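You operate a simulated robot arm through the tools that you are given. There is no shell and no other tool. Be economical: measure what you need, move in short steps, check, and stop when the job is done.

The job below is to be done with a simulated robot arm. You get a single attempt, and the scene is never put back.

JOB
Put things in order on the table. At the end: the yellow small box from the table is on the orange round coaster; the black roll of bags from the table stands where the yellow flour packet stood; the yellow flour packet stands where the yellow small box stood; the grey tin from the table stands on top of the yellow cheese pack; whatever was shut is shut again. Leave all else as you found it, and nothing knocked over. Set down upright: small box.
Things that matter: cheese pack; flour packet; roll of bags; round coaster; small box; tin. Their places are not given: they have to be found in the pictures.

The check looks at the end state, three seconds after you hand in, the way a careful person would. Anything else that was tipped, shoved, dropped, spilled or broken makes it a failure.

ROBOT AND FRAMES
A 6-joint arm with a two-finger parallel gripper, fixed in place. Base frame: the origin is at the foot of the arm, x ahead of it, y to its left, z up; the work surface is at about z = 0.75. Units: m, rad, N and s.
With the tool pointing down near the work surface it reaches from about 0.26 to 0.68 m from the base axis. Its first joint turns from -1.152 to 1.152 rad. Payload 2.9 kg.
The tool frame sits at the grasp point between the pads (the TCP): z along the fingers, y along the line on which they close. The tips reach 0.03 m beyond it. The gripper opens to 0.11 m. The fingers are 0.02 m wide and 0.01 m thick; the gripper's body (0.048 by 0.112 m) begins 0.055 m behind the TCP.
Orientation is that of the tool frame in the base frame, as a unit quaternion [w, x, y, z]. With the fingers straight down and closing along the base's y, the tool's x points along the base's -x, its y along +y and its z along -z.

CONTROLS
- The arm moves only by the tool drive_tool. Its argument "steps" is a list of rows, each a list of 3 entries, a list of its own where there are three numbers: the turn, a rotation vector about the tool's x, y, z in rad, then the shift along the tool's x, y, z in m, then the finger opening in m, from 0 to 0.11. In form: [[[rx, ry, rz], [x, y, z], claw], ...]. A call has 1 to 12 rows; each row shifts and turns the commanded pose from where the row before left it, along the tool's axes as they then stand. Each row takes 0.2 s and may step no farther than 0.05 m and 0.15 rad from the row before; otherwise, or with a gripper value out of range, the whole call is refused. A pose out of reach is approached as far as the arm can. The call stops where the force on the tool passes 40 N (or 10 N more than at its start, if that is more) or the arm is blocked; 0.2 s more then pass. Each finger travels about 0.108 m/s and halts on what it meets, pressing with about 44 N; the grip force reading is that of the motor and also rises with nothing between the fingers. The clock runs only during rows and for 0.2 s after the last one: add rows that do not move to give the fingers time. The reply holds the time, the measured pose of the TCP, the force on the tool along the base axes, the opening and the grip force, in the units named above and with some noise, with the torque about the TCP (base axes, N m) and any sound that the robot's microphone picked up.
- Cameras (640 x 400 px; columns grow to the right, rows downward): "scene" is fixed at [0.0784, 0.4371, 1.3803]; the picture's right is [-0.74, -0.67, 0.00], its down [-0.42, 0.46, -0.79] and it looks along [0.53, -0.58, -0.62] (base axes); focal length 363 px, centre (320, 200). "wrist" rides on the gripper at [0.072, 0.017, -0.103] in the tool frame; the picture's right is [-0.23, 0.97, 0.00], its down [-0.76, -0.18, -0.62] and it looks along [-0.61, -0.14, 0.78] (tool axes); focal length 222 px, centre (320, 200).
- get_image(camera): a new picture of that camera. No time passes.
- probe_pixels(camera, pixels): for up to 12 pixels [column, row] of the newest picture of that camera ("zoom" is the newest enlarged one), the place [x, y, z] in the base frame of the surface seen there, good to about 0.002 m. No time passes.
- inspect(camera, box): a new picture of the part [left, top, right, bottom] of that camera's present view, enlarged. No time passes.
- finish_job(): hands the job in; it is judged then, once.

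Go step by step. Measure first, check grasps and placings, and put right what went wrong. The budget is 80 turns and 34 pictures, counting those below and the enlarged ones. Unless the task says otherwise, let go and move clear before handing in, and close with one line.

The tools are called after "Call:" as a command line: name --argument value ..., lists and objects as JSON in quotes. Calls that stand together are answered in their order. drive_tool: Moves the arm, as the interface text tells. Its arguments: {"type":"object","properties":{"steps":{"type":"array","items":{"type":"array"}}},"required":["steps"]} The other tools are called the same way: get_image (camera) takes a picture; probe_pixels (camera, pixels) gives the place of the surface under pixels of a picture; inspect (camera, box) takes an enlarged picture of a part of a camera's view; finish_job () hands the job in.

At the start:

```text
clock: 0.0
position: [0.4847, -0.0995, 1.0303]
tcp_rot: [0.0, 0.0, 1.0, 0.0]
ft_force: [0.3, 0.2, 0.3]
wrist_torque: [0.02, -0.01, -0.04]
gripper_width: 0.11
gripper_force: 0.1
```

scene: 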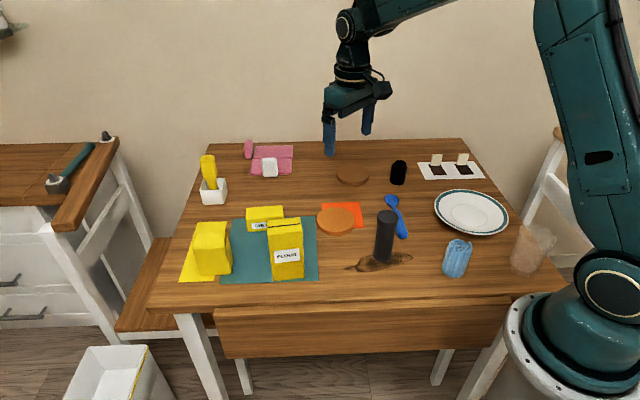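
wrist: 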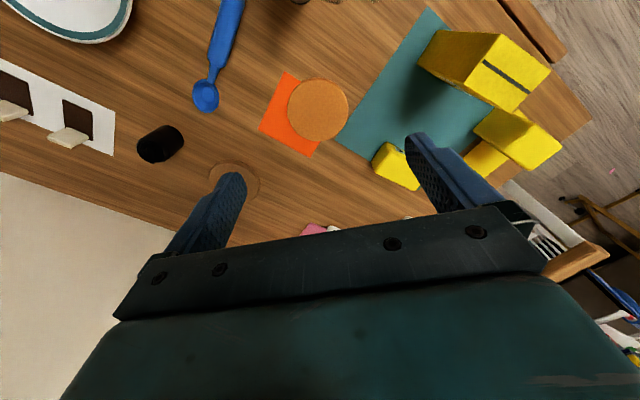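

The scene shows yellow items around (210,248), (265,218), (285,248), a dark cylinder at (385,237), and a black object at (398,172). I'll enlarge both areas to tell the objects apart.

Call:
inspect --camera "scene" --box '[160, 130, 340, 290]'

Call:
inspect --camera "scene" --box '[310, 130, 560, 290]'

```text
2.50 times, centred on (250, 210) of scene
```

zoom: 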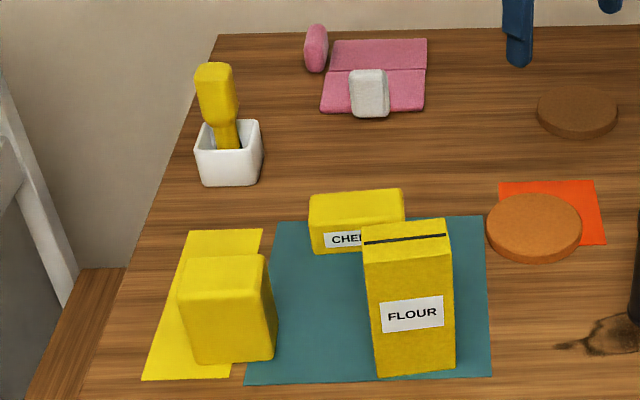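

```text
2.50 times, centred on (435, 210) of scene
```

zoom: 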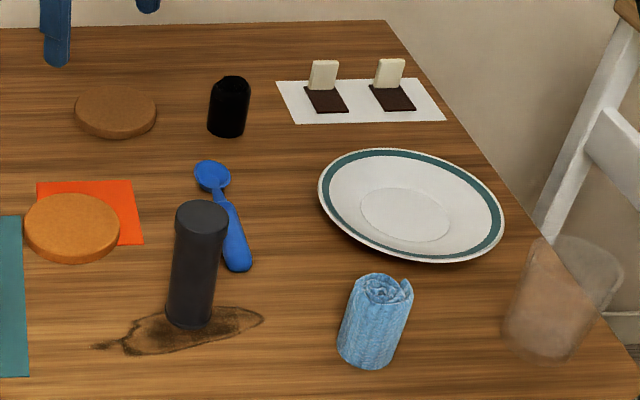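

The tall dark grey cylinder (385,237) looks like the tin, and the short black one (398,172) looks like the roll. I'll zoom closer on them and probe.

Call:
inspect --camera "scene" --box '[340, 150, 440, 275]'

Call:
probe_pixels --camera "scene" --pixels '[[388, 214], [378, 213], [396, 213], [387, 211], [385, 240], [384, 262], [398, 163], [392, 163], [405, 163], [398, 175], [398, 184], [335, 220]]'

Call:
probe_pixels --camera "scene" --pixels '[[269, 229], [300, 227], [298, 220], [268, 223], [274, 278], [302, 276], [248, 212], [282, 208], [284, 215], [249, 221], [252, 230], [285, 260]]'

Call:
probe_pixels --camera "scene" --pixels '[[195, 225], [224, 223], [227, 245], [200, 247], [213, 235], [203, 273], [231, 270], [213, 260], [319, 220], [354, 219], [337, 209], [337, 230]]'

```text
3.20 times, centred on (390, 212) of scene
```

zoom: 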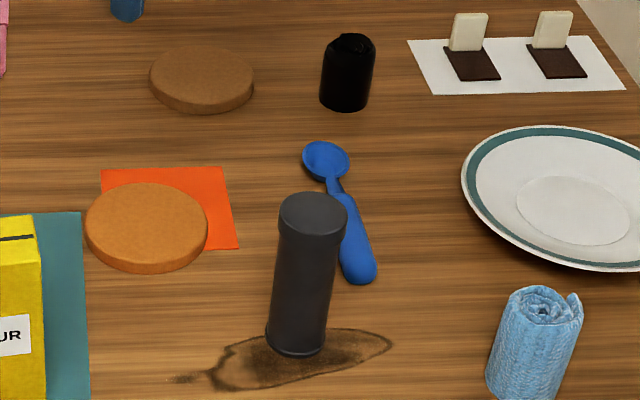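

```text
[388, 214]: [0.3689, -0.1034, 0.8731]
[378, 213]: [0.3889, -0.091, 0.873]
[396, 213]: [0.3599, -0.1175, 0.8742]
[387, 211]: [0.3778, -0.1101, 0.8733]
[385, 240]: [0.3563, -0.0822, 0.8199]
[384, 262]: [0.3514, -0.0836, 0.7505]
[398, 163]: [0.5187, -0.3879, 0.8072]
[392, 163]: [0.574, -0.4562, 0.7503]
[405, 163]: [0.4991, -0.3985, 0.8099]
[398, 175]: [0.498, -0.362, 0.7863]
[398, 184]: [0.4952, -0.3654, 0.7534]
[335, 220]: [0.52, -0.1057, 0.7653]
```

```text
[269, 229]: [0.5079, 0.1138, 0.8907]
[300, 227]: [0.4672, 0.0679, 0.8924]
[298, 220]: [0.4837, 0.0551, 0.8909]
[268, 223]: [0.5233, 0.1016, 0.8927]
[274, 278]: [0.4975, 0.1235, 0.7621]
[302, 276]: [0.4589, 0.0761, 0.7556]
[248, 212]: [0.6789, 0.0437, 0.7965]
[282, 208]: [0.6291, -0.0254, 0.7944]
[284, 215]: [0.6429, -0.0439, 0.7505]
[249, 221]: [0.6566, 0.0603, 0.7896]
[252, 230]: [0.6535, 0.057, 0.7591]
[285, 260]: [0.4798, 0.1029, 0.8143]
```

```text
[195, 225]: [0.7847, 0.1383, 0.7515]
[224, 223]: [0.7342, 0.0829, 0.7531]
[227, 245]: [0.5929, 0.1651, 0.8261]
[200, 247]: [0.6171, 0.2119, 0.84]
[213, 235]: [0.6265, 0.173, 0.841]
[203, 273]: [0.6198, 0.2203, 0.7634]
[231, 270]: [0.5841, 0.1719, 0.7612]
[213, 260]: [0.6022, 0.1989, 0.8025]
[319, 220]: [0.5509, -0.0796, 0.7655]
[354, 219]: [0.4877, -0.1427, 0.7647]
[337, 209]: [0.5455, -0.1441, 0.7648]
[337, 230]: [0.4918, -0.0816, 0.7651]
```

The short black object's top matches the blue roll, so that one is the roll of bags, and the tall grey cylinder is the tin. The wrist view shows the yellow items from above, so I'll measure their footprints there.

Call:
inspect --camera "wrist" --box '[360, 20, 600, 200]'

```text
2.22 times, centred on (480, 110) of wrist
```

zoom: 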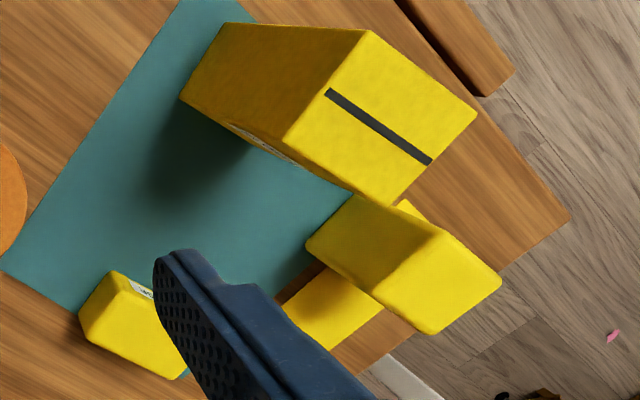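

Next I'll probe the top corners of the flour packet and small box in this enlarged view.

Call:
probe_pixels --camera "zoom" --pixels '[[370, 36], [468, 111], [388, 199], [290, 138], [380, 115], [437, 233], [495, 282], [431, 328], [377, 291], [435, 280], [187, 100], [228, 28]]'

Call:
probe_pixels --camera "zoom" --pixels '[[112, 275], [153, 295], [85, 340], [82, 312], [172, 372], [130, 320], [310, 242], [352, 197], [330, 240], [345, 320], [290, 310], [225, 120]]'

Call:
inspect --camera "scene" --box '[170, 190, 310, 290]'

```text
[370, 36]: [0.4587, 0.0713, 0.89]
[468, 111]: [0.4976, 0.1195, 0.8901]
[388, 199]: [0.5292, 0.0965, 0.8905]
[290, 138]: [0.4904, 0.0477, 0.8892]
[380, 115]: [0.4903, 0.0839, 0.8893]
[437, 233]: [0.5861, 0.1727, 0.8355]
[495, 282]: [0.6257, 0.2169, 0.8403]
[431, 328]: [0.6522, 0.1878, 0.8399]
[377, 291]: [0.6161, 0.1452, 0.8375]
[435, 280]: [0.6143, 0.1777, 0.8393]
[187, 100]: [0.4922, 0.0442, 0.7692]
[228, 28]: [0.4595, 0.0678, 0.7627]
```

```text
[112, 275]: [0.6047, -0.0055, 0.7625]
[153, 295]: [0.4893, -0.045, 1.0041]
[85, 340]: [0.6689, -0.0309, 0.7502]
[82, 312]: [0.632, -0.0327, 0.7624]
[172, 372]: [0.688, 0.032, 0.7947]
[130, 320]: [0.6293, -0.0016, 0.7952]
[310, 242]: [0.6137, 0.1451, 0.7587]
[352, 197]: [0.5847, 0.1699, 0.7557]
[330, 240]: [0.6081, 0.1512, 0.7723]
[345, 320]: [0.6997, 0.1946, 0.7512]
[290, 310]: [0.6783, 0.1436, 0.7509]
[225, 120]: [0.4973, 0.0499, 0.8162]
```

```text
4.00 times, centred on (240, 240) of scene
```

zoom: 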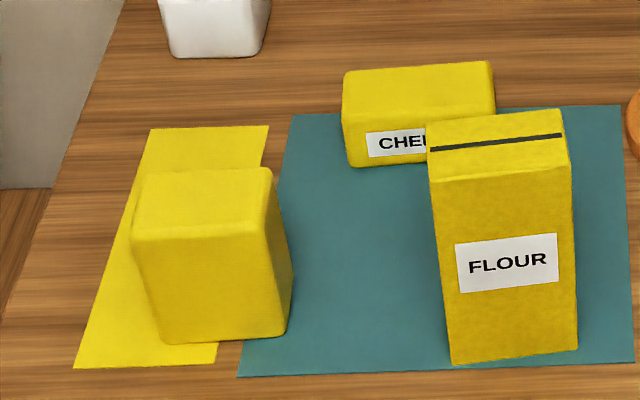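

The flour's centre is about (0.494,0.084), top 0.89 (0.062 × 0.04, short axis −0.66 rad). The small box's centre is about (0.620,0.181), top 0.84, short axis about −0.74 rad, and the coaster's centre is (0.519,−0.112), top 0.765. I'll move above the small box and start turning.

Call:
drive_tool --steps '[[[0, 0, 0], [-0.0193, 0.04, 0.0114], 0.1], [[0, 0, 0], [-0.0193, 0.04, 0.0114], 0.1], [[0, 0, 0], [-0.0193, 0.04, 0.0114], 0.1], [[0, 0, 0], [-0.0193, 0.04, 0.0114], 0.1], [[0, 0, 0], [-0.0193, 0.04, 0.0114], 0.1], [[0, 0, 0], [-0.0193, 0.04, 0.0114], 0.1], [[0, 0, 0], [-0.0193, 0.04, 0.0114], 0.1], [[0, 0, -0.138], [0, 0, 0], 0.1], [[0, 0, -0.138], [0, 0, 0], 0.1], [[0, 0, -0.138], [0, 0, 0], 0.1], [[0, 0, -0.138], [0, 0, 0], 0.1], [[0, 0, -0.138], [0, 0, 0], 0.1]]'

Call:
drive_tool --steps '[[[0, 0, -0.138], [0, 0, 0], 0.1], [[0, 0, 0], [0, 0, 0], 0.1]]'

Call:
get_image --camera "scene"

```text
clock: 2.6
position: [0.62, 0.18, 0.9504]
tcp_rot: [0.0, -0.34, 0.94, 0.0]
ft_force: [0.1, 0.3, 0.2]
wrist_torque: [0.0, -0.01, 0.01]
gripper_width: 0.1
gripper_force: 0.1
```

```text
clock: 3.2
position: [0.6206, 0.1801, 0.9497]
tcp_rot: [0.0, -0.404, 0.915, 0.0]
ft_force: [-0.1, 0.2, -1.0]
wrist_torque: [-0.03, 0.01, -0.03]
gripper_width: 0.0998
gripper_force: 0.1
```

```text
26 pictures are left
```

scene: 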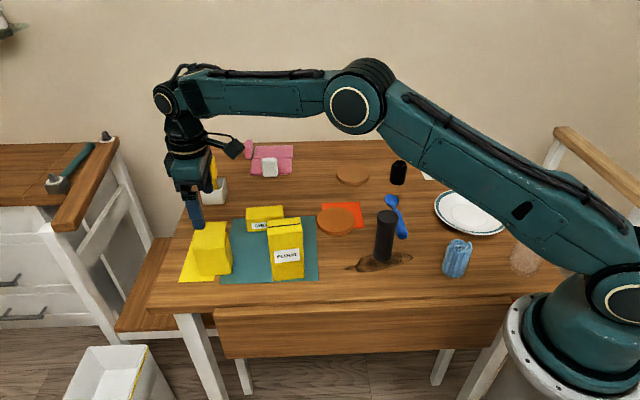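

The tool is above the box with the planned turn. I'll check the yellow brush at (213,172) for clearance before descending.

Call:
probe_pixels --camera "scene" --pixels '[[214, 168], [214, 178], [216, 190], [222, 183], [235, 148], [248, 150]]'

Call:
drive_tool --steps '[[[0, 0, 0], [0, 0, 0.03], 0.1], [[0, 0, 0], [0, 0, 0.03], 0.1], [[0, 0, 0], [0, 0, 0.02], 0.1], [[0, 0, 0], [0, 0, 0], 0.1]]'

Call:
get_image --camera "wrist"

```text
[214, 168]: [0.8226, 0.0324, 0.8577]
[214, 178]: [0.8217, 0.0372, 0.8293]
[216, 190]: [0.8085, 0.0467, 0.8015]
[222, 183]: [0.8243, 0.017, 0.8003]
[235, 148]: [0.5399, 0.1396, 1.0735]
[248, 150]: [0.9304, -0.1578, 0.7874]
```

```text
clock: 4.2
position: [0.6198, 0.1783, 0.8716]
tcp_rot: [0.0, -0.403, 0.915, 0.0]
ft_force: [0.3, 0.0, -0.2]
wrist_torque: [-0.02, -0.03, 0.03]
gripper_width: 0.0999
gripper_force: 0.0
```

```text
25 pictures are left
```

wrist: 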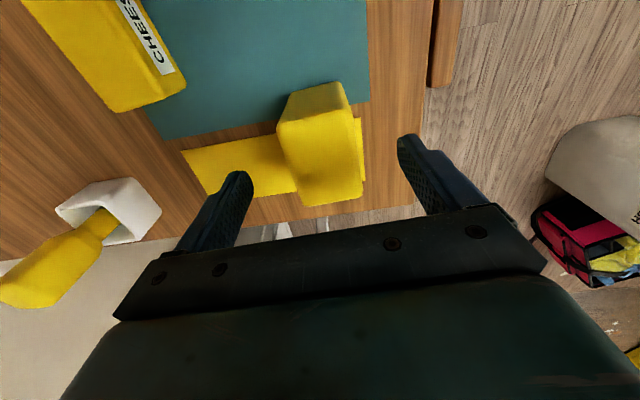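

The box (277–362) sits centred between the fingers at 240 and 408. I'll descend to about z 0.803 and close.

Call:
drive_tool --steps '[[[0, 0, 0], [0, 0, 0.035], 0.1], [[0, 0, 0], [0, 0, 0.033], 0.1], [[0, 0, 0], [0, 0, 0], 0.06], [[0, 0, 0], [0, 0, 0], 0.03], [[0, 0, 0], [0, 0, 0], 0.03], [[0, 0, 0], [0, 0, 0], 0.03]]'

```text
clock: 5.6
position: [0.6196, 0.1792, 0.8026]
tcp_rot: [0.0, -0.403, 0.915, 0.0]
ft_force: [0.5, -0.1, 0.1]
wrist_torque: [0.03, 0.0, -0.01]
gripper_width: 0.0496
gripper_force: 43.7
```

The grip reads 0.0496 m with a firm force. I'll lift to about 0.98 and carry the box over the coaster.

Call:
drive_tool --steps '[[[0, 0, 0], [0, 0, -0.045], 0.03], [[0, 0, 0], [0, 0, -0.045], 0.03], [[0, 0, 0], [0, 0, -0.045], 0.03], [[0, 0, 0], [0, 0, -0.045], 0.03], [[0, 0, 0], [0.0405, -0.0175, 0], 0.03], [[0, 0, 0], [0.0405, -0.0175, 0], 0.03], [[0, 0, 0], [0.0405, -0.0175, 0], 0.03], [[0, 0, 0], [0.0405, -0.0175, 0], 0.03], [[0, 0, 0], [0.0405, -0.0175, 0], 0.03], [[0, 0, 0], [0.0405, -0.0175, 0], 0.03], [[0, 0, 0], [0.0405, -0.0175, 0], 0.03], [[0, 0, 0], [0, 0, 0], 0.03]]'

Call:
get_image --camera "scene"

```text
clock: 8.2
position: [0.5179, -0.1137, 0.9822]
tcp_rot: [0.0, -0.403, 0.915, 0.0]
ft_force: [-1.2, 0.1, -1.4]
wrist_torque: [-0.02, 0.0, -0.02]
gripper_width: 0.0493
gripper_force: 43.9
```

```text
24 pictures are left
```

scene: 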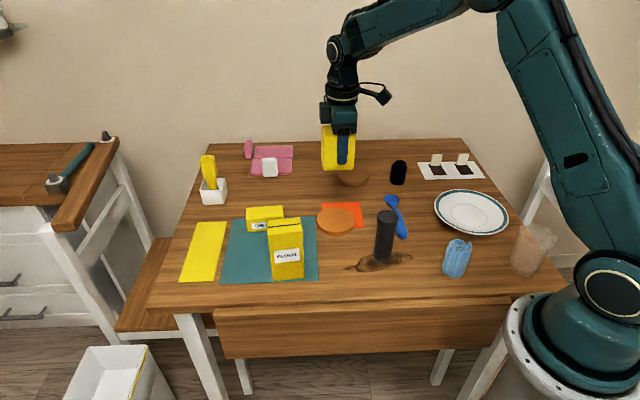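

The box is held upright above the coaster at (0.518,−0.114). I'll lower to about 0.822 and then go down in small steps.

Call:
drive_tool --steps '[[[0, 0, 0], [0, 0, 0.045], 0.03], [[0, 0, 0], [0, 0, 0.045], 0.03], [[0, 0, 0], [0, 0, 0.04], 0.03], [[0, 0, 0], [0, 0, 0.027], 0.03], [[0, 0, 0], [0, 0, 0.003], 0.03], [[0, 0, 0], [0, 0, 0], 0.03]]'

```text
clock: 9.6
position: [0.5197, -0.1117, 0.8237]
tcp_rot: [0.001, -0.403, 0.915, 0.0]
ft_force: [0.0, -0.7, -0.6]
wrist_torque: [-0.01, 0.01, -0.01]
gripper_width: 0.0495
gripper_force: 44.0
```

Call:
drive_tool --steps '[[[0, 0, 0], [0, 0, 0.003], 0.03], [[0, 0, 0], [0, 0, 0.002], 0.03], [[0, 0, 0], [0, 0, 0.001], 0.03], [[0, 0, 0], [0, 0, 0], 0.03]]'

Call:
inspect --camera "scene" --box '[280, 160, 400, 260]'

```text
clock: 10.6
position: [0.5191, -0.1123, 0.8166]
tcp_rot: [-0.001, -0.403, 0.915, 0.0]
ft_force: [-1.0, -0.2, -0.7]
wrist_torque: [-0.01, 0.03, -0.02]
gripper_width: 0.0496
gripper_force: 44.4
```

```text
4.00 times, centred on (340, 210) of scene
```

zoom: 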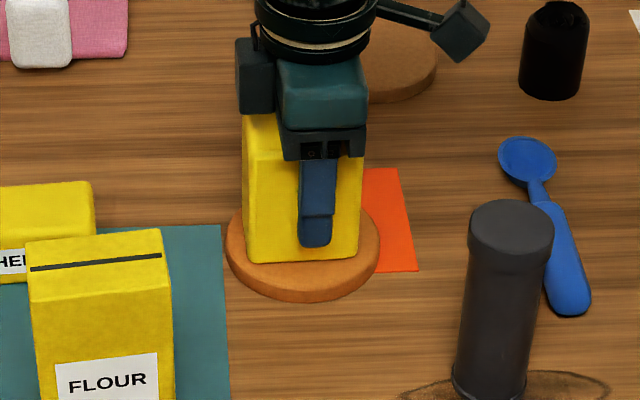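

The box looks to be at the coaster but no contact force shows yet. I'll ease down one more small amount.

Call:
drive_tool --steps '[[[0, 0, 0], [0, 0, 0.001], 0.03], [[0, 0, 0], [0, 0, 0.001], 0.03], [[0, 0, 0], [0, 0, 0], 0.03]]'

```text
clock: 11.4
position: [0.5189, -0.1118, 0.8161]
tcp_rot: [0.001, -0.403, 0.915, 0.0]
ft_force: [-4.6, 0.6, 17.9]
wrist_torque: [0.04, 0.3, 0.04]
gripper_width: 0.0497
gripper_force: 43.8
```

Contact at 18 N means the box is seated. I'll release and rise.

Call:
drive_tool --steps '[[[0, 0, 0], [0, 0, -0.001], 0.06], [[0, 0, 0], [0, 0, 0], 0.1], [[0, 0, 0], [0, 0, 0], 0.1], [[0, 0, 0], [0, 0, -0.04], 0.1], [[0, 0, 0], [0, 0, -0.05], 0.1], [[0, 0, 0], [0, 0, -0.05], 0.1], [[0, 0, 0], [0, 0, -0.05], 0.1], [[0, 0, 0], [0, 0, 0], 0.1]]'

```text
clock: 13.2
position: [0.5169, -0.112, 1.0054]
tcp_rot: [0.0, -0.403, 0.915, 0.0]
ft_force: [1.1, 0.9, 1.2]
wrist_torque: [0.02, -0.01, -0.02]
gripper_width: 0.0998
gripper_force: 0.0
```

Released and clear. I'll move above the flour packet at (0.494,0.084) and align to it.

Call:
drive_tool --steps '[[[0, 0, 0], [-0.0256, 0.0301, 0], 0.1], [[0, 0, 0], [-0.0256, 0.0301, 0], 0.1], [[0, 0, 0], [-0.0256, 0.0301, 0], 0.1], [[0, 0, 0], [-0.0256, 0.0301, 0], 0.1], [[0, 0, 0], [-0.0256, 0.0301, 0], 0.1], [[0, 0, -0.08], [0, 0, 0], 0.1], [[0, 0, 0], [0, 0, 0.04], 0.1], [[0, 0, 0], [0, 0, 0.04], 0.1], [[0, 0, 0], [0, 0, 0], 0.1]]'

Call:
get_image --camera "wrist"

Call:
get_image --camera "scene"

```text
clock: 15.2
position: [0.4946, 0.0833, 0.9254]
tcp_rot: [0.0, -0.438, 0.899, 0.001]
ft_force: [-0.2, 0.1, 0.1]
wrist_torque: [0.01, -0.02, -0.01]
gripper_width: 0.0999
gripper_force: 0.1
```

```text
22 pictures are left
```

wrist: 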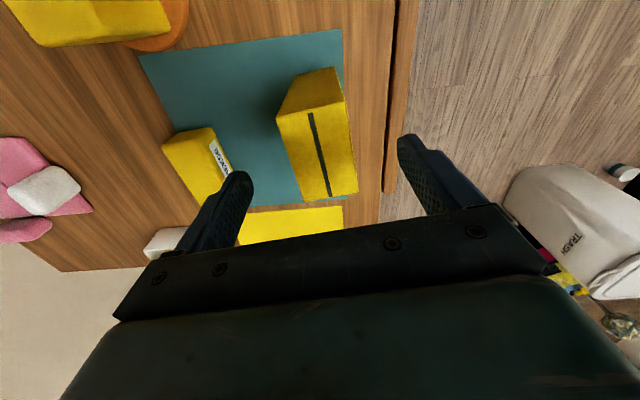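

```text
21 pictures are left
```

scene: 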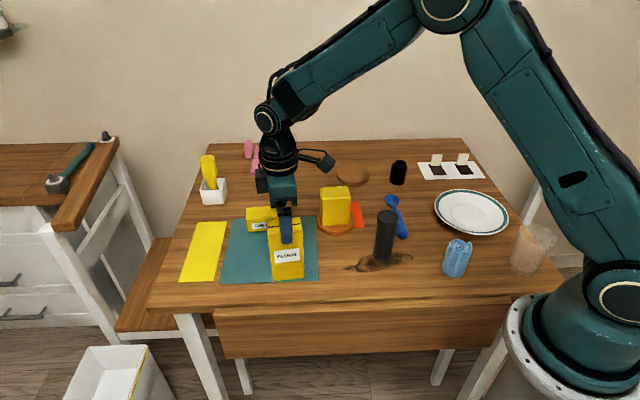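

The small box stands on the coaster at (335,207), and the flour (277–357) is between the fingers. I'll descend to about 0.849 and grip.

Call:
drive_tool --steps '[[[0, 0, 0], [0, 0, 0.04], 0.1], [[0, 0, 0], [0, 0, 0.036], 0.1], [[0, 0, 0], [0, 0, 0], 0.06], [[0, 0, 0], [0, 0, 0], 0.03], [[0, 0, 0], [0, 0, 0], 0.03], [[0, 0, 0], [0, 0, 0], 0.03]]'

```text
clock: 16.6
position: [0.4934, 0.0847, 0.8485]
tcp_rot: [0.0, -0.439, 0.899, 0.0]
ft_force: [0.8, 0.3, 0.3]
wrist_torque: [0.06, -0.12, -0.01]
gripper_width: 0.0447
gripper_force: 43.9
```

Gripped at 0.045 m. I'll lift 0.1, carry to the small box's old place (0.620,0.180), and turn to its yaw.

Call:
drive_tool --steps '[[[0, 0, 0], [0, 0, -0.02], 0.03], [[0, 0, 0], [0, 0, -0.04], 0.03], [[0, 0, 0], [0, 0, -0.04], 0.03], [[0, 0, 0], [-0.0383, -0.0101, 0], 0.03], [[0, 0, 0], [-0.0383, -0.0101, 0], 0.03], [[0, 0, 0], [-0.0383, -0.0101, 0], 0.03], [[0, 0, 0], [-0.0383, -0.0101, 0], 0.03], [[0, 0, 0.08], [0, 0, 0], 0.03], [[0, 0, 0], [0, 0, 0], 0.03]]'

Call:
get_image --camera "scene"

```text
clock: 18.6
position: [0.6206, 0.18, 0.9482]
tcp_rot: [-0.001, -0.402, 0.916, -0.001]
ft_force: [0.6, -0.8, -3.7]
wrist_torque: [0.0, -0.02, 0.01]
gripper_width: 0.0446
gripper_force: 43.8
```

```text
20 pictures are left
```

scene: 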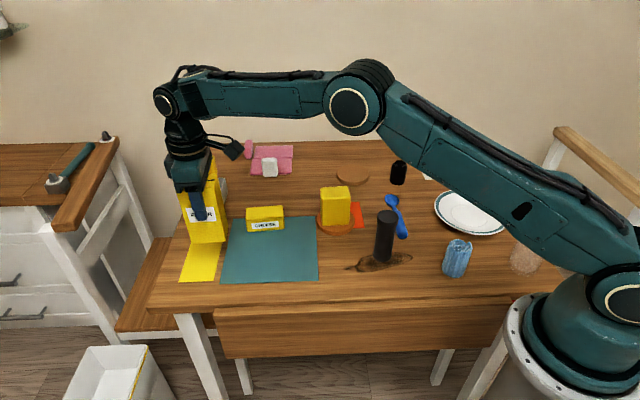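

The flour is held upright over the yellow mat. I'll lower to 5 mm above, then down until contact.

Call:
drive_tool --steps '[[[0, 0, 0], [0, 0, 0.045], 0.03], [[0, 0, 0], [0, 0, 0.04], 0.03], [[0, 0, 0], [0, 0, 0.01], 0.03], [[0, 0, 0], [0, 0, 0.002], 0.03], [[0, 0, 0], [0, 0, 0.001], 0.03], [[0, 0, 0], [0, 0, 0.001], 0.03], [[0, 0, 0], [0, 0, 0], 0.03]]'

```text
clock: 20.2
position: [0.6208, 0.1805, 0.851]
tcp_rot: [0.0, -0.403, 0.915, 0.0]
ft_force: [0.3, -0.1, -4.9]
wrist_torque: [-0.04, 0.0, 0.0]
gripper_width: 0.0445
gripper_force: 44.2
```

Call:
drive_tool --steps '[[[0, 0, 0], [0, 0, 0.001], 0.03], [[0, 0, 0], [0, 0, 0.001], 0.03], [[0, 0, 0], [0, 0, 0], 0.03]]'

```text
clock: 21.0
position: [0.6202, 0.1793, 0.8475]
tcp_rot: [0.0, -0.404, 0.915, 0.0]
ft_force: [-0.4, -0.5, -2.8]
wrist_torque: [0.01, 0.0, 0.01]
gripper_width: 0.0449
gripper_force: 44.1
```

Call:
drive_tool --steps '[[[0, 0, 0], [0, 0, 0.001], 0.03], [[0, 0, 0], [0, 0, 0], 0.03]]'

Call:
inspect --camera "scene" --box '[150, 190, 290, 290]'

```text
clock: 21.6
position: [0.62, 0.18, 0.849]
tcp_rot: [0.0, -0.402, 0.916, 0.0]
ft_force: [-3.7, -3.2, 7.2]
wrist_torque: [-0.12, 0.45, 0.03]
gripper_width: 0.0449
gripper_force: 44.6
```

```text
4.00 times, centred on (220, 240) of scene
```

zoom: 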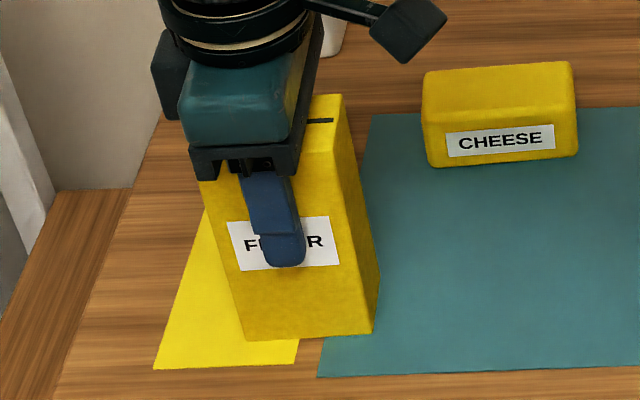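

Contact is felt and the flour stands upright. I'll release, rise, and turn back to the base-aligned yaw.

Call:
drive_tool --steps '[[[0, 0, 0], [0, 0, -0.001], 0.06], [[0, 0, 0], [0, 0, 0], 0.1], [[0, 0, 0], [0, 0, 0], 0.1], [[0, 0, 0], [0, 0, -0.04], 0.1], [[0, 0, 0], [0, 0, -0.05], 0.1], [[0, 0, 0], [0, 0, -0.05], 0.1], [[0, 0, 0.138], [0, 0, 0], 0.1], [[0, 0, 0.138], [0, 0, 0], 0.1], [[0, 0, 0.138], [0, 0, 0], 0.1], [[0, 0, 0.138], [0, 0, 0], 0.1], [[0, 0, 0.138], [0, 0, 0], 0.1], [[0, 0, 0.138], [0, 0, 0], 0.1]]'

Call:
drive_tool --steps '[[[0, 0, 0], [0.0108, -0.046, 0], 0.1], [[0, 0, 0], [0.0108, -0.046, 0], 0.1], [[0, 0, 0], [0.0108, -0.046, 0], 0.1], [[0, 0, 0], [0.0108, -0.046, 0], 0.1], [[0, 0, 0], [0.0108, -0.046, 0], 0.1], [[0, 0, 0], [0.0108, -0.046, 0], 0.1], [[0, 0, 0], [0.0108, -0.046, 0], 0.1], [[0, 0, 0], [0.0108, -0.046, 0], 0.1], [[0, 0, 0], [0.0108, -0.046, 0], 0.1], [[0, 0, 0], [0.0108, -0.046, 0], 0.1], [[0, 0, 0], [0.0108, -0.046, 0], 0.1], [[0, 0, 0], [0, 0, 0], 0.1]]'

Call:
get_image --camera "wrist"

Call:
get_image --camera "scene"

```text
clock: 24.2
position: [0.6203, 0.1802, 0.9897]
tcp_rot: [0.0, 0.002, 1.0, -0.001]
ft_force: [-0.3, -0.2, 0.0]
wrist_torque: [-0.01, 0.01, -0.02]
gripper_width: 0.1002
gripper_force: 0.0
```

```text
clock: 26.8
position: [0.5022, -0.3264, 0.9884]
tcp_rot: [0.0, 0.0, 1.0, 0.0]
ft_force: [0.1, 0.2, -0.6]
wrist_torque: [-0.05, -0.04, 0.0]
gripper_width: 0.0999
gripper_force: 0.1
```

```text
18 pictures are left
```

wrist: 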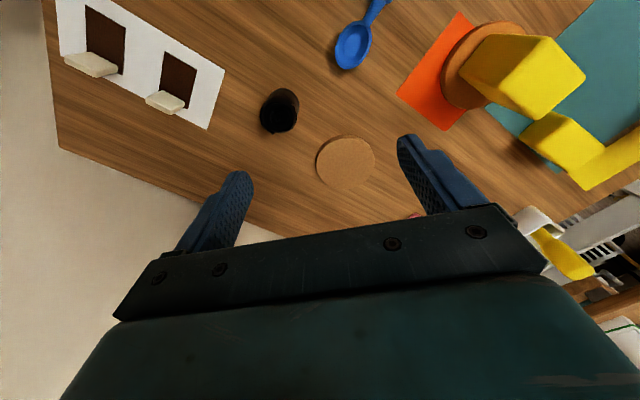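

```text
17 pictures are left
```

scene: 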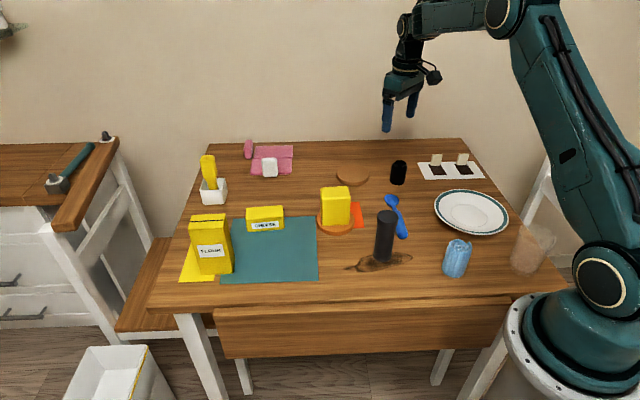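

The flour stands well at (210,245). The roll's top is in the wrist view at (280,110), so I'll probe it there.

Call:
probe_pixels --camera "wrist" --pixels '[[265, 115], [296, 115], [280, 128], [280, 101], [280, 115], [270, 125], [291, 125], [288, 92], [265, 105], [297, 105]]'

Call:
probe_pixels --camera "scene" --pixels '[[398, 163], [394, 165], [403, 164], [392, 172], [404, 172], [392, 180], [404, 181], [398, 177], [397, 184], [401, 162]]'

Call:
inspect --camera "wrist" --box '[230, 70, 330, 150]'

```text
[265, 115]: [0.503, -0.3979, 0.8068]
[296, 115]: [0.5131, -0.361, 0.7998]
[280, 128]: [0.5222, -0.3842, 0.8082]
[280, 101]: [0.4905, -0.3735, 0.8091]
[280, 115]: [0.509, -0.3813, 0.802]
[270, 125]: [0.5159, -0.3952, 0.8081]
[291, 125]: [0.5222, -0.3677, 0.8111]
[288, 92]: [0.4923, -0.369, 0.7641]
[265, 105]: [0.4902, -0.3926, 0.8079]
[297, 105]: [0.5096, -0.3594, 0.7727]
```

```text
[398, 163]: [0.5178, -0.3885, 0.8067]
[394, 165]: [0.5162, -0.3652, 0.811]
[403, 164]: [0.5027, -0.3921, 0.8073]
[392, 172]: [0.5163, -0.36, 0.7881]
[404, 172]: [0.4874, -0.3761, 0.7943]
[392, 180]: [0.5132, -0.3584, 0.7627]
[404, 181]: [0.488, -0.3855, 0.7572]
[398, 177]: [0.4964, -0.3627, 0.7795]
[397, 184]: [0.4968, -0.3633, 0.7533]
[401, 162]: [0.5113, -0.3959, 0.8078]
```

```text
5.00 times, centred on (280, 110) of wrist
```

zoom: 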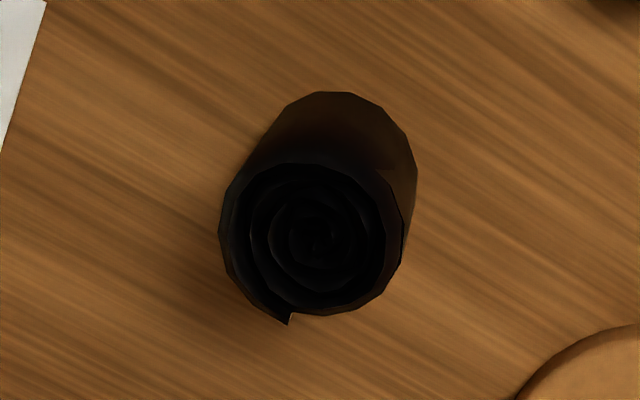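

The spiral confirms the roll: centre about (0.507,−0.379), top 0.81, diameter about 0.038. I'll move over it and descend part way.

Call:
drive_tool --steps '[[[0, 0, 0], [-0.0027, -0.0265, 0], 0.1], [[0, 0, 0], [-0.0027, -0.0265, 0], 0.1], [[0, 0, 0], [0, 0, 0.05], 0.1], [[0, 0, 0], [0, 0, 0.05], 0.1], [[0, 0, 0], [0, 0, 0.03], 0.1], [[0, 0, 0], [0, 0, 0], 0.1]]'

Call:
get_image --camera "wrist"

```text
clock: 28.2
position: [0.5077, -0.3782, 0.8583]
tcp_rot: [0.001, 0.0, 1.0, 0.001]
ft_force: [0.6, 0.5, -0.4]
wrist_torque: [-0.02, 0.03, -0.02]
gripper_width: 0.1002
gripper_force: 0.1
```

```text
15 pictures are left
```

wrist: 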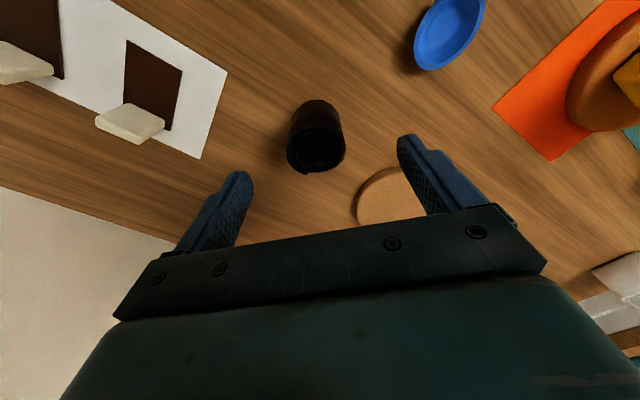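

The brown coaster at (385,195) may lie near the right finger, so I'll probe its edge.

Call:
probe_pixels --camera "wrist" --pixels '[[362, 205], [360, 195], [375, 176], [390, 170], [398, 172], [370, 200], [290, 155], [343, 150], [315, 170]]'

```text
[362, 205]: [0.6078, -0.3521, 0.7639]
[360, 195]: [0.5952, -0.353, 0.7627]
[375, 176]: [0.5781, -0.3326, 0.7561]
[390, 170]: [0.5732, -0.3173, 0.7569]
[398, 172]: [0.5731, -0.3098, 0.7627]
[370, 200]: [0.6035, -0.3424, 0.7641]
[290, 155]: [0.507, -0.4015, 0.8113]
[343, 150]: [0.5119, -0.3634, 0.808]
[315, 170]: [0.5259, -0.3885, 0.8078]
```

The coaster starts at x 0.573, well clear of the fingers. I'll descend to 0.787 and close.

Call:
drive_tool --steps '[[[0, 0, 0], [0, -0.002, 0.04], 0.1], [[0, 0, 0], [0, 0, 0.031], 0.1], [[0, 0, 0], [0, 0, 0], 0.06], [[0, 0, 0], [0, 0, 0], 0.03], [[0, 0, 0], [0, 0, 0], 0.03], [[0, 0, 0], [0, 0, 0], 0.03]]'

```text
clock: 29.6
position: [0.5081, -0.3802, 0.7888]
tcp_rot: [-0.001, 0.0, 1.0, -0.001]
ft_force: [-0.6, -0.4, -0.3]
wrist_torque: [0.03, 0.01, 0.0]
gripper_width: 0.0476
gripper_force: 43.6
```

Gripped (0.048 m). I'll lift 0.17 and carry to the flour's old place at (0.494,0.084).

Call:
drive_tool --steps '[[[0, 0, 0], [0, 0, -0.03], 0.03], [[0, 0, 0], [0, 0, -0.05], 0.03], [[0, 0, 0], [0, 0, -0.05], 0.03], [[0, 0, 0], [0, 0, -0.04], 0.03], [[0, 0, 0], [0.0014, 0.0464, 0], 0.03], [[0, 0, 0], [0.0014, 0.0464, 0], 0.03], [[0, 0, 0], [0.0014, 0.0464, 0], 0.03], [[0, 0, 0], [0.0014, 0.0464, 0], 0.03], [[0, 0, 0], [0.0014, 0.0464, 0], 0.03]]'

Call:
drive_tool --steps '[[[0, 0, 0], [0.0014, 0.0464, 0], 0.03], [[0, 0, 0], [0.0014, 0.0464, 0], 0.03], [[0, 0, 0], [0.0014, 0.0464, 0], 0.03], [[0, 0, 0], [0.0014, 0.0464, 0], 0.03], [[0, 0, 0], [0.0014, 0.0464, 0], 0.03], [[0, 0, 0], [0, 0, 0.05], 0.03], [[0, 0, 0], [0, 0, 0.05], 0.03], [[0, 0, 0], [0, 0, 0.05], 0.03], [[0, 0, 0], [0, 0, 0.01], 0.03], [[0, 0, 0], [0, 0, 0], 0.03]]'

Call:
get_image --camera "scene"

```text
clock: 31.6
position: [0.5002, -0.1487, 0.9578]
tcp_rot: [0.0, 0.001, 1.0, 0.0]
ft_force: [0.7, 0.2, 0.0]
wrist_torque: [-0.02, 0.0, -0.01]
gripper_width: 0.0472
gripper_force: 44.0
```

```text
clock: 33.8
position: [0.4939, 0.0832, 0.7989]
tcp_rot: [0.0, 0.0, 1.0, 0.0]
ft_force: [-0.8, -1.0, 0.0]
wrist_torque: [0.04, -0.05, -0.01]
gripper_width: 0.0473
gripper_force: 44.6
```

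```text
14 pictures are left
```

scene: 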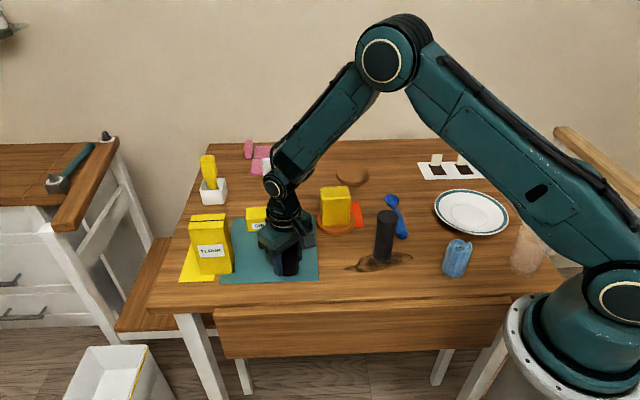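

The roll is about 1 cm above the teal mat. I'll ease down until contact.

Call:
drive_tool --steps '[[[0, 0, 0], [0, 0, 0.005], 0.03], [[0, 0, 0], [0, 0, 0.002], 0.03], [[0, 0, 0], [0, 0, 0.001], 0.03], [[0, 0, 0], [0, 0, 0.001], 0.03], [[0, 0, 0], [0, 0, 0], 0.03]]'

```text
clock: 35.0
position: [0.4934, 0.0835, 0.7889]
tcp_rot: [0.0, 0.0, 1.0, 0.0]
ft_force: [0.5, -0.3, -0.6]
wrist_torque: [0.02, -0.02, 0.03]
gripper_width: 0.0473
gripper_force: 44.2
```

Call:
drive_tool --steps '[[[0, 0, 0], [0, 0, 0.001], 0.03], [[0, 0, 0], [0, 0, 0.0005], 0.03], [[0, 0, 0], [0, 0, 0], 0.03]]'

```text
clock: 35.8
position: [0.4942, 0.0828, 0.7882]
tcp_rot: [-0.001, 0.001, 1.0, 0.0]
ft_force: [-1.9, -0.2, 4.7]
wrist_torque: [0.0, 0.02, 0.02]
gripper_width: 0.0475
gripper_force: 44.0
```

Contact. I'll release, rise to about 1.0, and move over the tin near (0.374,−0.105).

Call:
drive_tool --steps '[[[0, 0, 0], [0, 0, 0], 0.06], [[0, 0, 0], [0, 0, 0], 0.1], [[0, 0, 0], [0, 0, 0], 0.1], [[0, 0, 0], [0, 0, -0.05], 0.1], [[0, 0, 0], [0, 0, -0.05], 0.1], [[0, 0, 0], [0, 0, -0.05], 0.1], [[0, 0, 0], [0, 0, -0.05], 0.1]]'

Call:
drive_tool --steps '[[[0, 0, 0], [0.024, -0.0376, 0], 0.1], [[0, 0, 0], [0.024, -0.0376, 0], 0.1], [[0, 0, 0], [0.024, -0.0376, 0], 0.1], [[0, 0, 0], [0.024, -0.0376, 0], 0.1], [[0, 0, 0], [0.024, -0.0376, 0], 0.1], [[0, 0, 0], [0, 0, 0], 0.1]]'

Call:
get_image --camera "wrist"

Call:
get_image --camera "scene"

```text
clock: 37.4
position: [0.4928, 0.0824, 0.9885]
tcp_rot: [-0.001, 0.001, 1.0, 0.0]
ft_force: [0.9, -0.6, -1.1]
wrist_torque: [-0.02, -0.03, 0.01]
gripper_width: 0.1
gripper_force: 0.1
```

```text
clock: 38.8
position: [0.372, -0.1047, 0.989]
tcp_rot: [0.0, 0.001, 1.0, 0.0]
ft_force: [0.4, 0.9, 0.6]
wrist_torque: [0.04, -0.03, -0.02]
gripper_width: 0.1
gripper_force: 0.1
```

```text
13 pictures are left
```

wrist: 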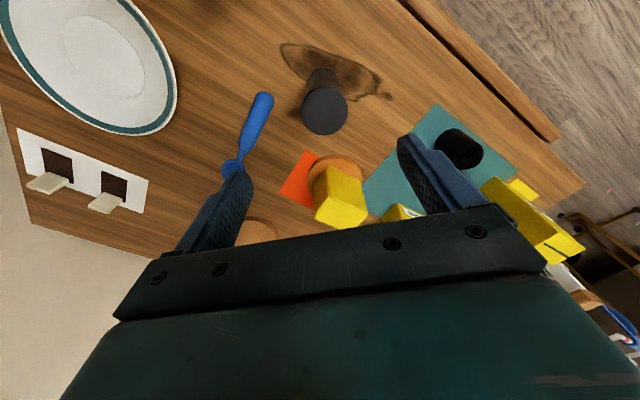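

```text
12 pictures are left
```

scene: 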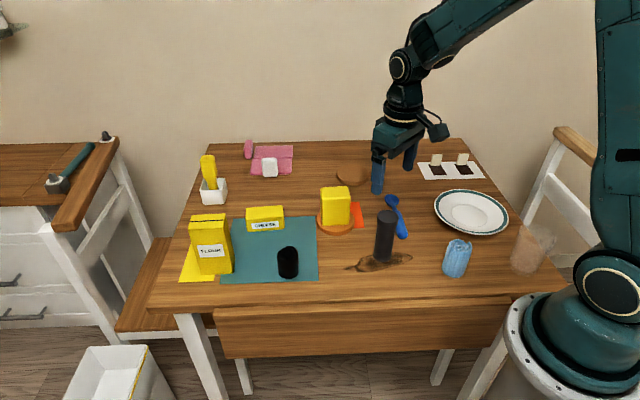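

The roll stands at (288,262). I'll measure the tin's top in the wrist view and the now unobstructed cheese pack in the scene.

Call:
probe_pixels --camera "wrist" --pixels '[[303, 110], [346, 110], [325, 133], [325, 92], [325, 111], [310, 127], [340, 127], [312, 75], [335, 75]]'

Call:
inspect --camera "scene" --box '[230, 190, 310, 245]'

```text
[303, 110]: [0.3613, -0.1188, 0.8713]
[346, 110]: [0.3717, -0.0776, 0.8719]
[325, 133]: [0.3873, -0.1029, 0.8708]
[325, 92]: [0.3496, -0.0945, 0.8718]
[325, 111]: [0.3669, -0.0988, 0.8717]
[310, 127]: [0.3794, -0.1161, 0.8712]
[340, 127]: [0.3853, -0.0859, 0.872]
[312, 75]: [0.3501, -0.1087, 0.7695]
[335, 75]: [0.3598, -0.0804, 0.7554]
```

```text
7.27 times, centred on (270, 218) of scene
```

zoom: 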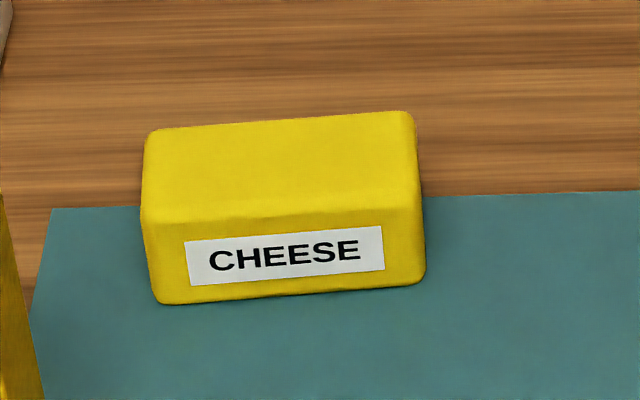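

Call:
probe_pixels --camera "zoom" --pixels '[[150, 135], [408, 117], [413, 195], [148, 212], [280, 165], [165, 295], [415, 280], [160, 170], [405, 155], [275, 125], [280, 205]]'

```text
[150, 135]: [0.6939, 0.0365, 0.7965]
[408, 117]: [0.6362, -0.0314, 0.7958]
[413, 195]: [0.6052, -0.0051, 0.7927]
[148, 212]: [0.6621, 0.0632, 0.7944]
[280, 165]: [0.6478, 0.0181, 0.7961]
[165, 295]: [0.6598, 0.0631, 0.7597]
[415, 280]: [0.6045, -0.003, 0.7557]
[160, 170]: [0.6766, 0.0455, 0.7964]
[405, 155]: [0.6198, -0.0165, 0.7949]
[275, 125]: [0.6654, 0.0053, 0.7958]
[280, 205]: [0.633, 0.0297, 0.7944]
```

The tin's centre is about (0.3675,−0.0985), top 0.872. The cheese top centre is (0.649,0.016) at 0.796. I'll descend on the tin and grip.

Call:
drive_tool --steps '[[[0, 0, 0], [0.0045, 0.006, 0], 0.1], [[0, 0, 0], [0, 0, 0.045], 0.1], [[0, 0, 0], [0, 0, 0.045], 0.1], [[0, 0, 0], [0, 0, 0.04], 0.1], [[0, 0, 0], [0, 0, 0.035], 0.1], [[0, 0, 0], [0, 0, 0], 0.06], [[0, 0, 0], [0, 0, 0], 0.03], [[0, 0, 0], [0, 0, 0], 0.03], [[0, 0, 0], [0, 0, 0], 0.03]]'

```text
clock: 40.8
position: [0.3687, -0.0973, 0.8222]
tcp_rot: [0.001, 0.0, 1.0, 0.0]
ft_force: [-0.4, -0.4, 0.3]
wrist_torque: [-0.02, 0.0, 0.0]
gripper_width: 0.0426
gripper_force: 43.8
```

Gripped at 0.043 m. I'll lift 0.165 and carry over the cheese pack.

Call:
drive_tool --steps '[[[0, 0, 0], [0, 0, -0.03], 0.03], [[0, 0, 0], [0, 0, -0.045], 0.03], [[0, 0, 0], [0, 0, -0.045], 0.03], [[0, 0, 0], [0, 0, -0.045], 0.03], [[0, 0, 0], [-0.0402, 0.0163, 0], 0.03], [[0, 0, 0], [-0.0402, 0.0163, 0], 0.03], [[0, 0, 0], [-0.0402, 0.0163, 0], 0.03], [[0, 0, 0], [-0.0402, 0.0163, 0], 0.03], [[0, 0, 0], [-0.0402, 0.0163, 0], 0.03], [[0, 0, 0], [-0.0402, 0.0163, 0], 0.03], [[0, 0, 0], [-0.0402, 0.0163, 0], 0.03], [[0, 0, 0], [0, 0, 0], 0.03]]'

Call:
inspect --camera "scene" --box '[180, 120, 340, 250]'

```text
clock: 43.4
position: [0.6489, 0.015, 0.9862]
tcp_rot: [-0.001, 0.0, 1.0, 0.0]
ft_force: [0.3, 0.3, -0.7]
wrist_torque: [0.01, -0.01, 0.02]
gripper_width: 0.0428
gripper_force: 43.7
```

```text
3.08 times, centred on (260, 185) of scene
```

zoom: 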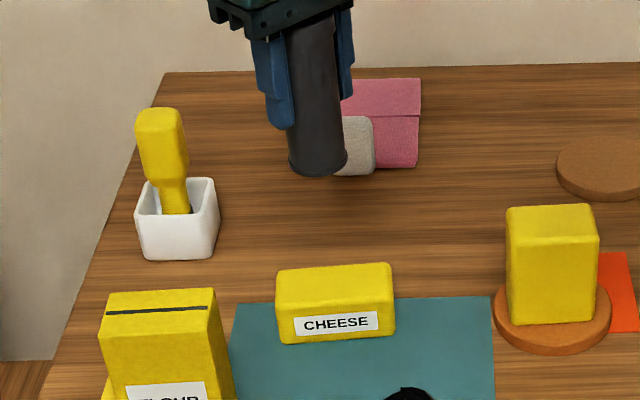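

The tin hangs upright over the cheese. I'll lower to about 4 mm above the seat, then feel for contact.

Call:
drive_tool --steps '[[[0, 0, 0], [0, 0, 0.045], 0.03], [[0, 0, 0], [0, 0, 0.045], 0.03], [[0, 0, 0], [0, 0, 0.022], 0.03], [[0, 0, 0], [0, 0, 0.002], 0.03], [[0, 0, 0], [0, 0, 0.001], 0.03], [[0, 0, 0], [0, 0, 0], 0.03]]'

Call:
inspect --camera "scene" --box '[210, 150, 320, 245]'

```text
clock: 44.8
position: [0.6499, 0.0155, 0.8719]
tcp_rot: [0.0, 0.0, 1.0, 0.0]
ft_force: [-0.1, -0.2, -0.9]
wrist_torque: [-0.05, 0.02, 0.0]
gripper_width: 0.0428
gripper_force: 43.9
```

```text
4.21 times, centred on (265, 198) of scene
```

zoom: 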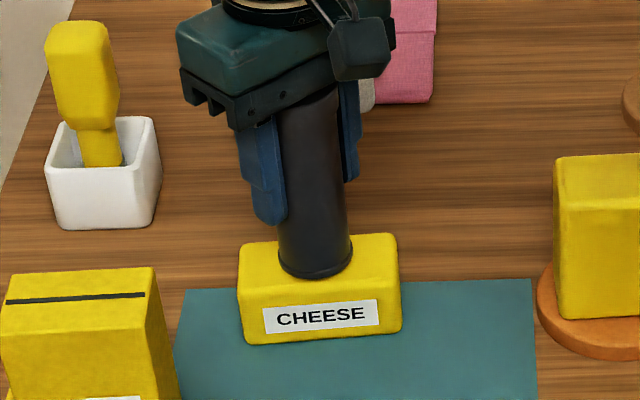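

The tin's base at (315,262) is centred over the cheese's top face. I'll step down to contact.

Call:
drive_tool --steps '[[[0, 0, 0], [0, 0, 0.001], 0.03], [[0, 0, 0], [0, 0, 0.001], 0.03], [[0, 0, 0], [0, 0, 0.001], 0.03], [[0, 0, 0], [0, 0, 0], 0.03]]'

```text
clock: 45.8
position: [0.6496, 0.0162, 0.8691]
tcp_rot: [-0.001, 0.0, 1.0, -0.001]
ft_force: [-0.1, 0.4, -1.4]
wrist_torque: [0.03, -0.05, -0.01]
gripper_width: 0.0428
gripper_force: 43.9
```

Call:
drive_tool --steps '[[[0, 0, 0], [0, 0, 0.001], 0.03], [[0, 0, 0], [0, 0, 0.0005], 0.03], [[0, 0, 0], [0, 0, 0], 0.03]]'

```text
clock: 46.6
position: [0.6504, 0.0162, 0.8686]
tcp_rot: [0.001, 0.0, 1.0, 0.0]
ft_force: [-1.0, -0.2, 4.4]
wrist_torque: [0.01, 0.13, 0.02]
gripper_width: 0.0429
gripper_force: 43.7
```

Light contact (about 5 N). I'll release gently and rise.

Call:
drive_tool --steps '[[[0, 0, 0], [0, 0, 0], 0.05], [[0, 0, 0], [0, 0, 0], 0.07], [[0, 0, 0], [0, 0, 0], 0.09], [[0, 0, 0], [0, 0, 0], 0.09], [[0, 0, 0], [0, 0, -0.03], 0.09], [[0, 0, 0], [0, 0, -0.04], 0.09], [[0, 0, 0], [0, 0, -0.05], 0.09], [[0, 0, 0], [0, 0, -0.03], 0.09], [[0, 0, 0], [0.04, -0.02, 0], 0.09], [[0, 0, 0], [0.04, -0.02, 0], 0.09], [[0, 0, 0], [0.04, -0.02, 0], 0.09], [[0, 0, 0], [0, 0, 0], 0.09]]'

Call:
get_image --camera "scene"

Call:
inspect --camera "scene" --box '[160, 140, 400, 290]'

```text
clock: 49.2
position: [0.5319, -0.0452, 1.0189]
tcp_rot: [0.0, 0.0, 1.0, 0.0]
ft_force: [0.1, -0.4, -0.3]
wrist_torque: [-0.04, 0.01, 0.02]
gripper_width: 0.0901
gripper_force: 0.1
```

```text
8 pictures are left
```

scene: 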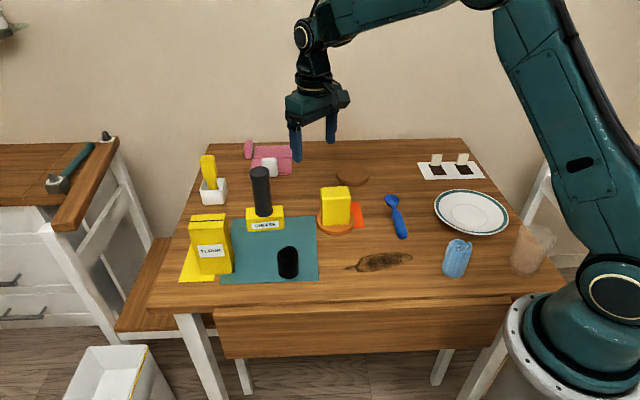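

```text
2.67 times, centred on (280, 215) of scene
```

zoom: 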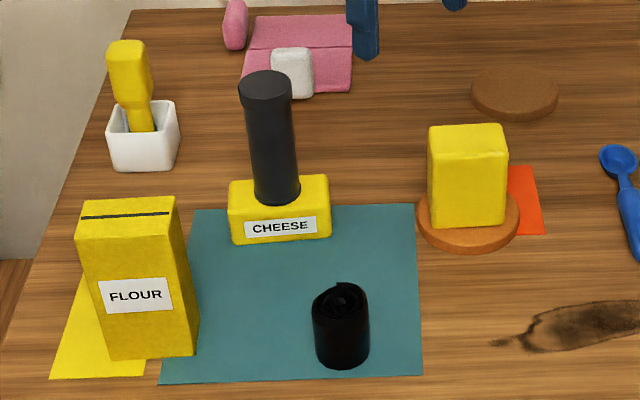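

The pictures show all four items upright in their places: the box on the coaster (468,175), the flour on the yellow mat, the roll at (340,325), and the tin on the cheese (275,140). The gripper is clear, so I'm handing in.

Call:
finish_job

```text
The job is handed in.
```

The small box, flour packet, roll of bags and tin are all in their asked-for places and upright; nothing shut was opened, and nothing was knocked over.
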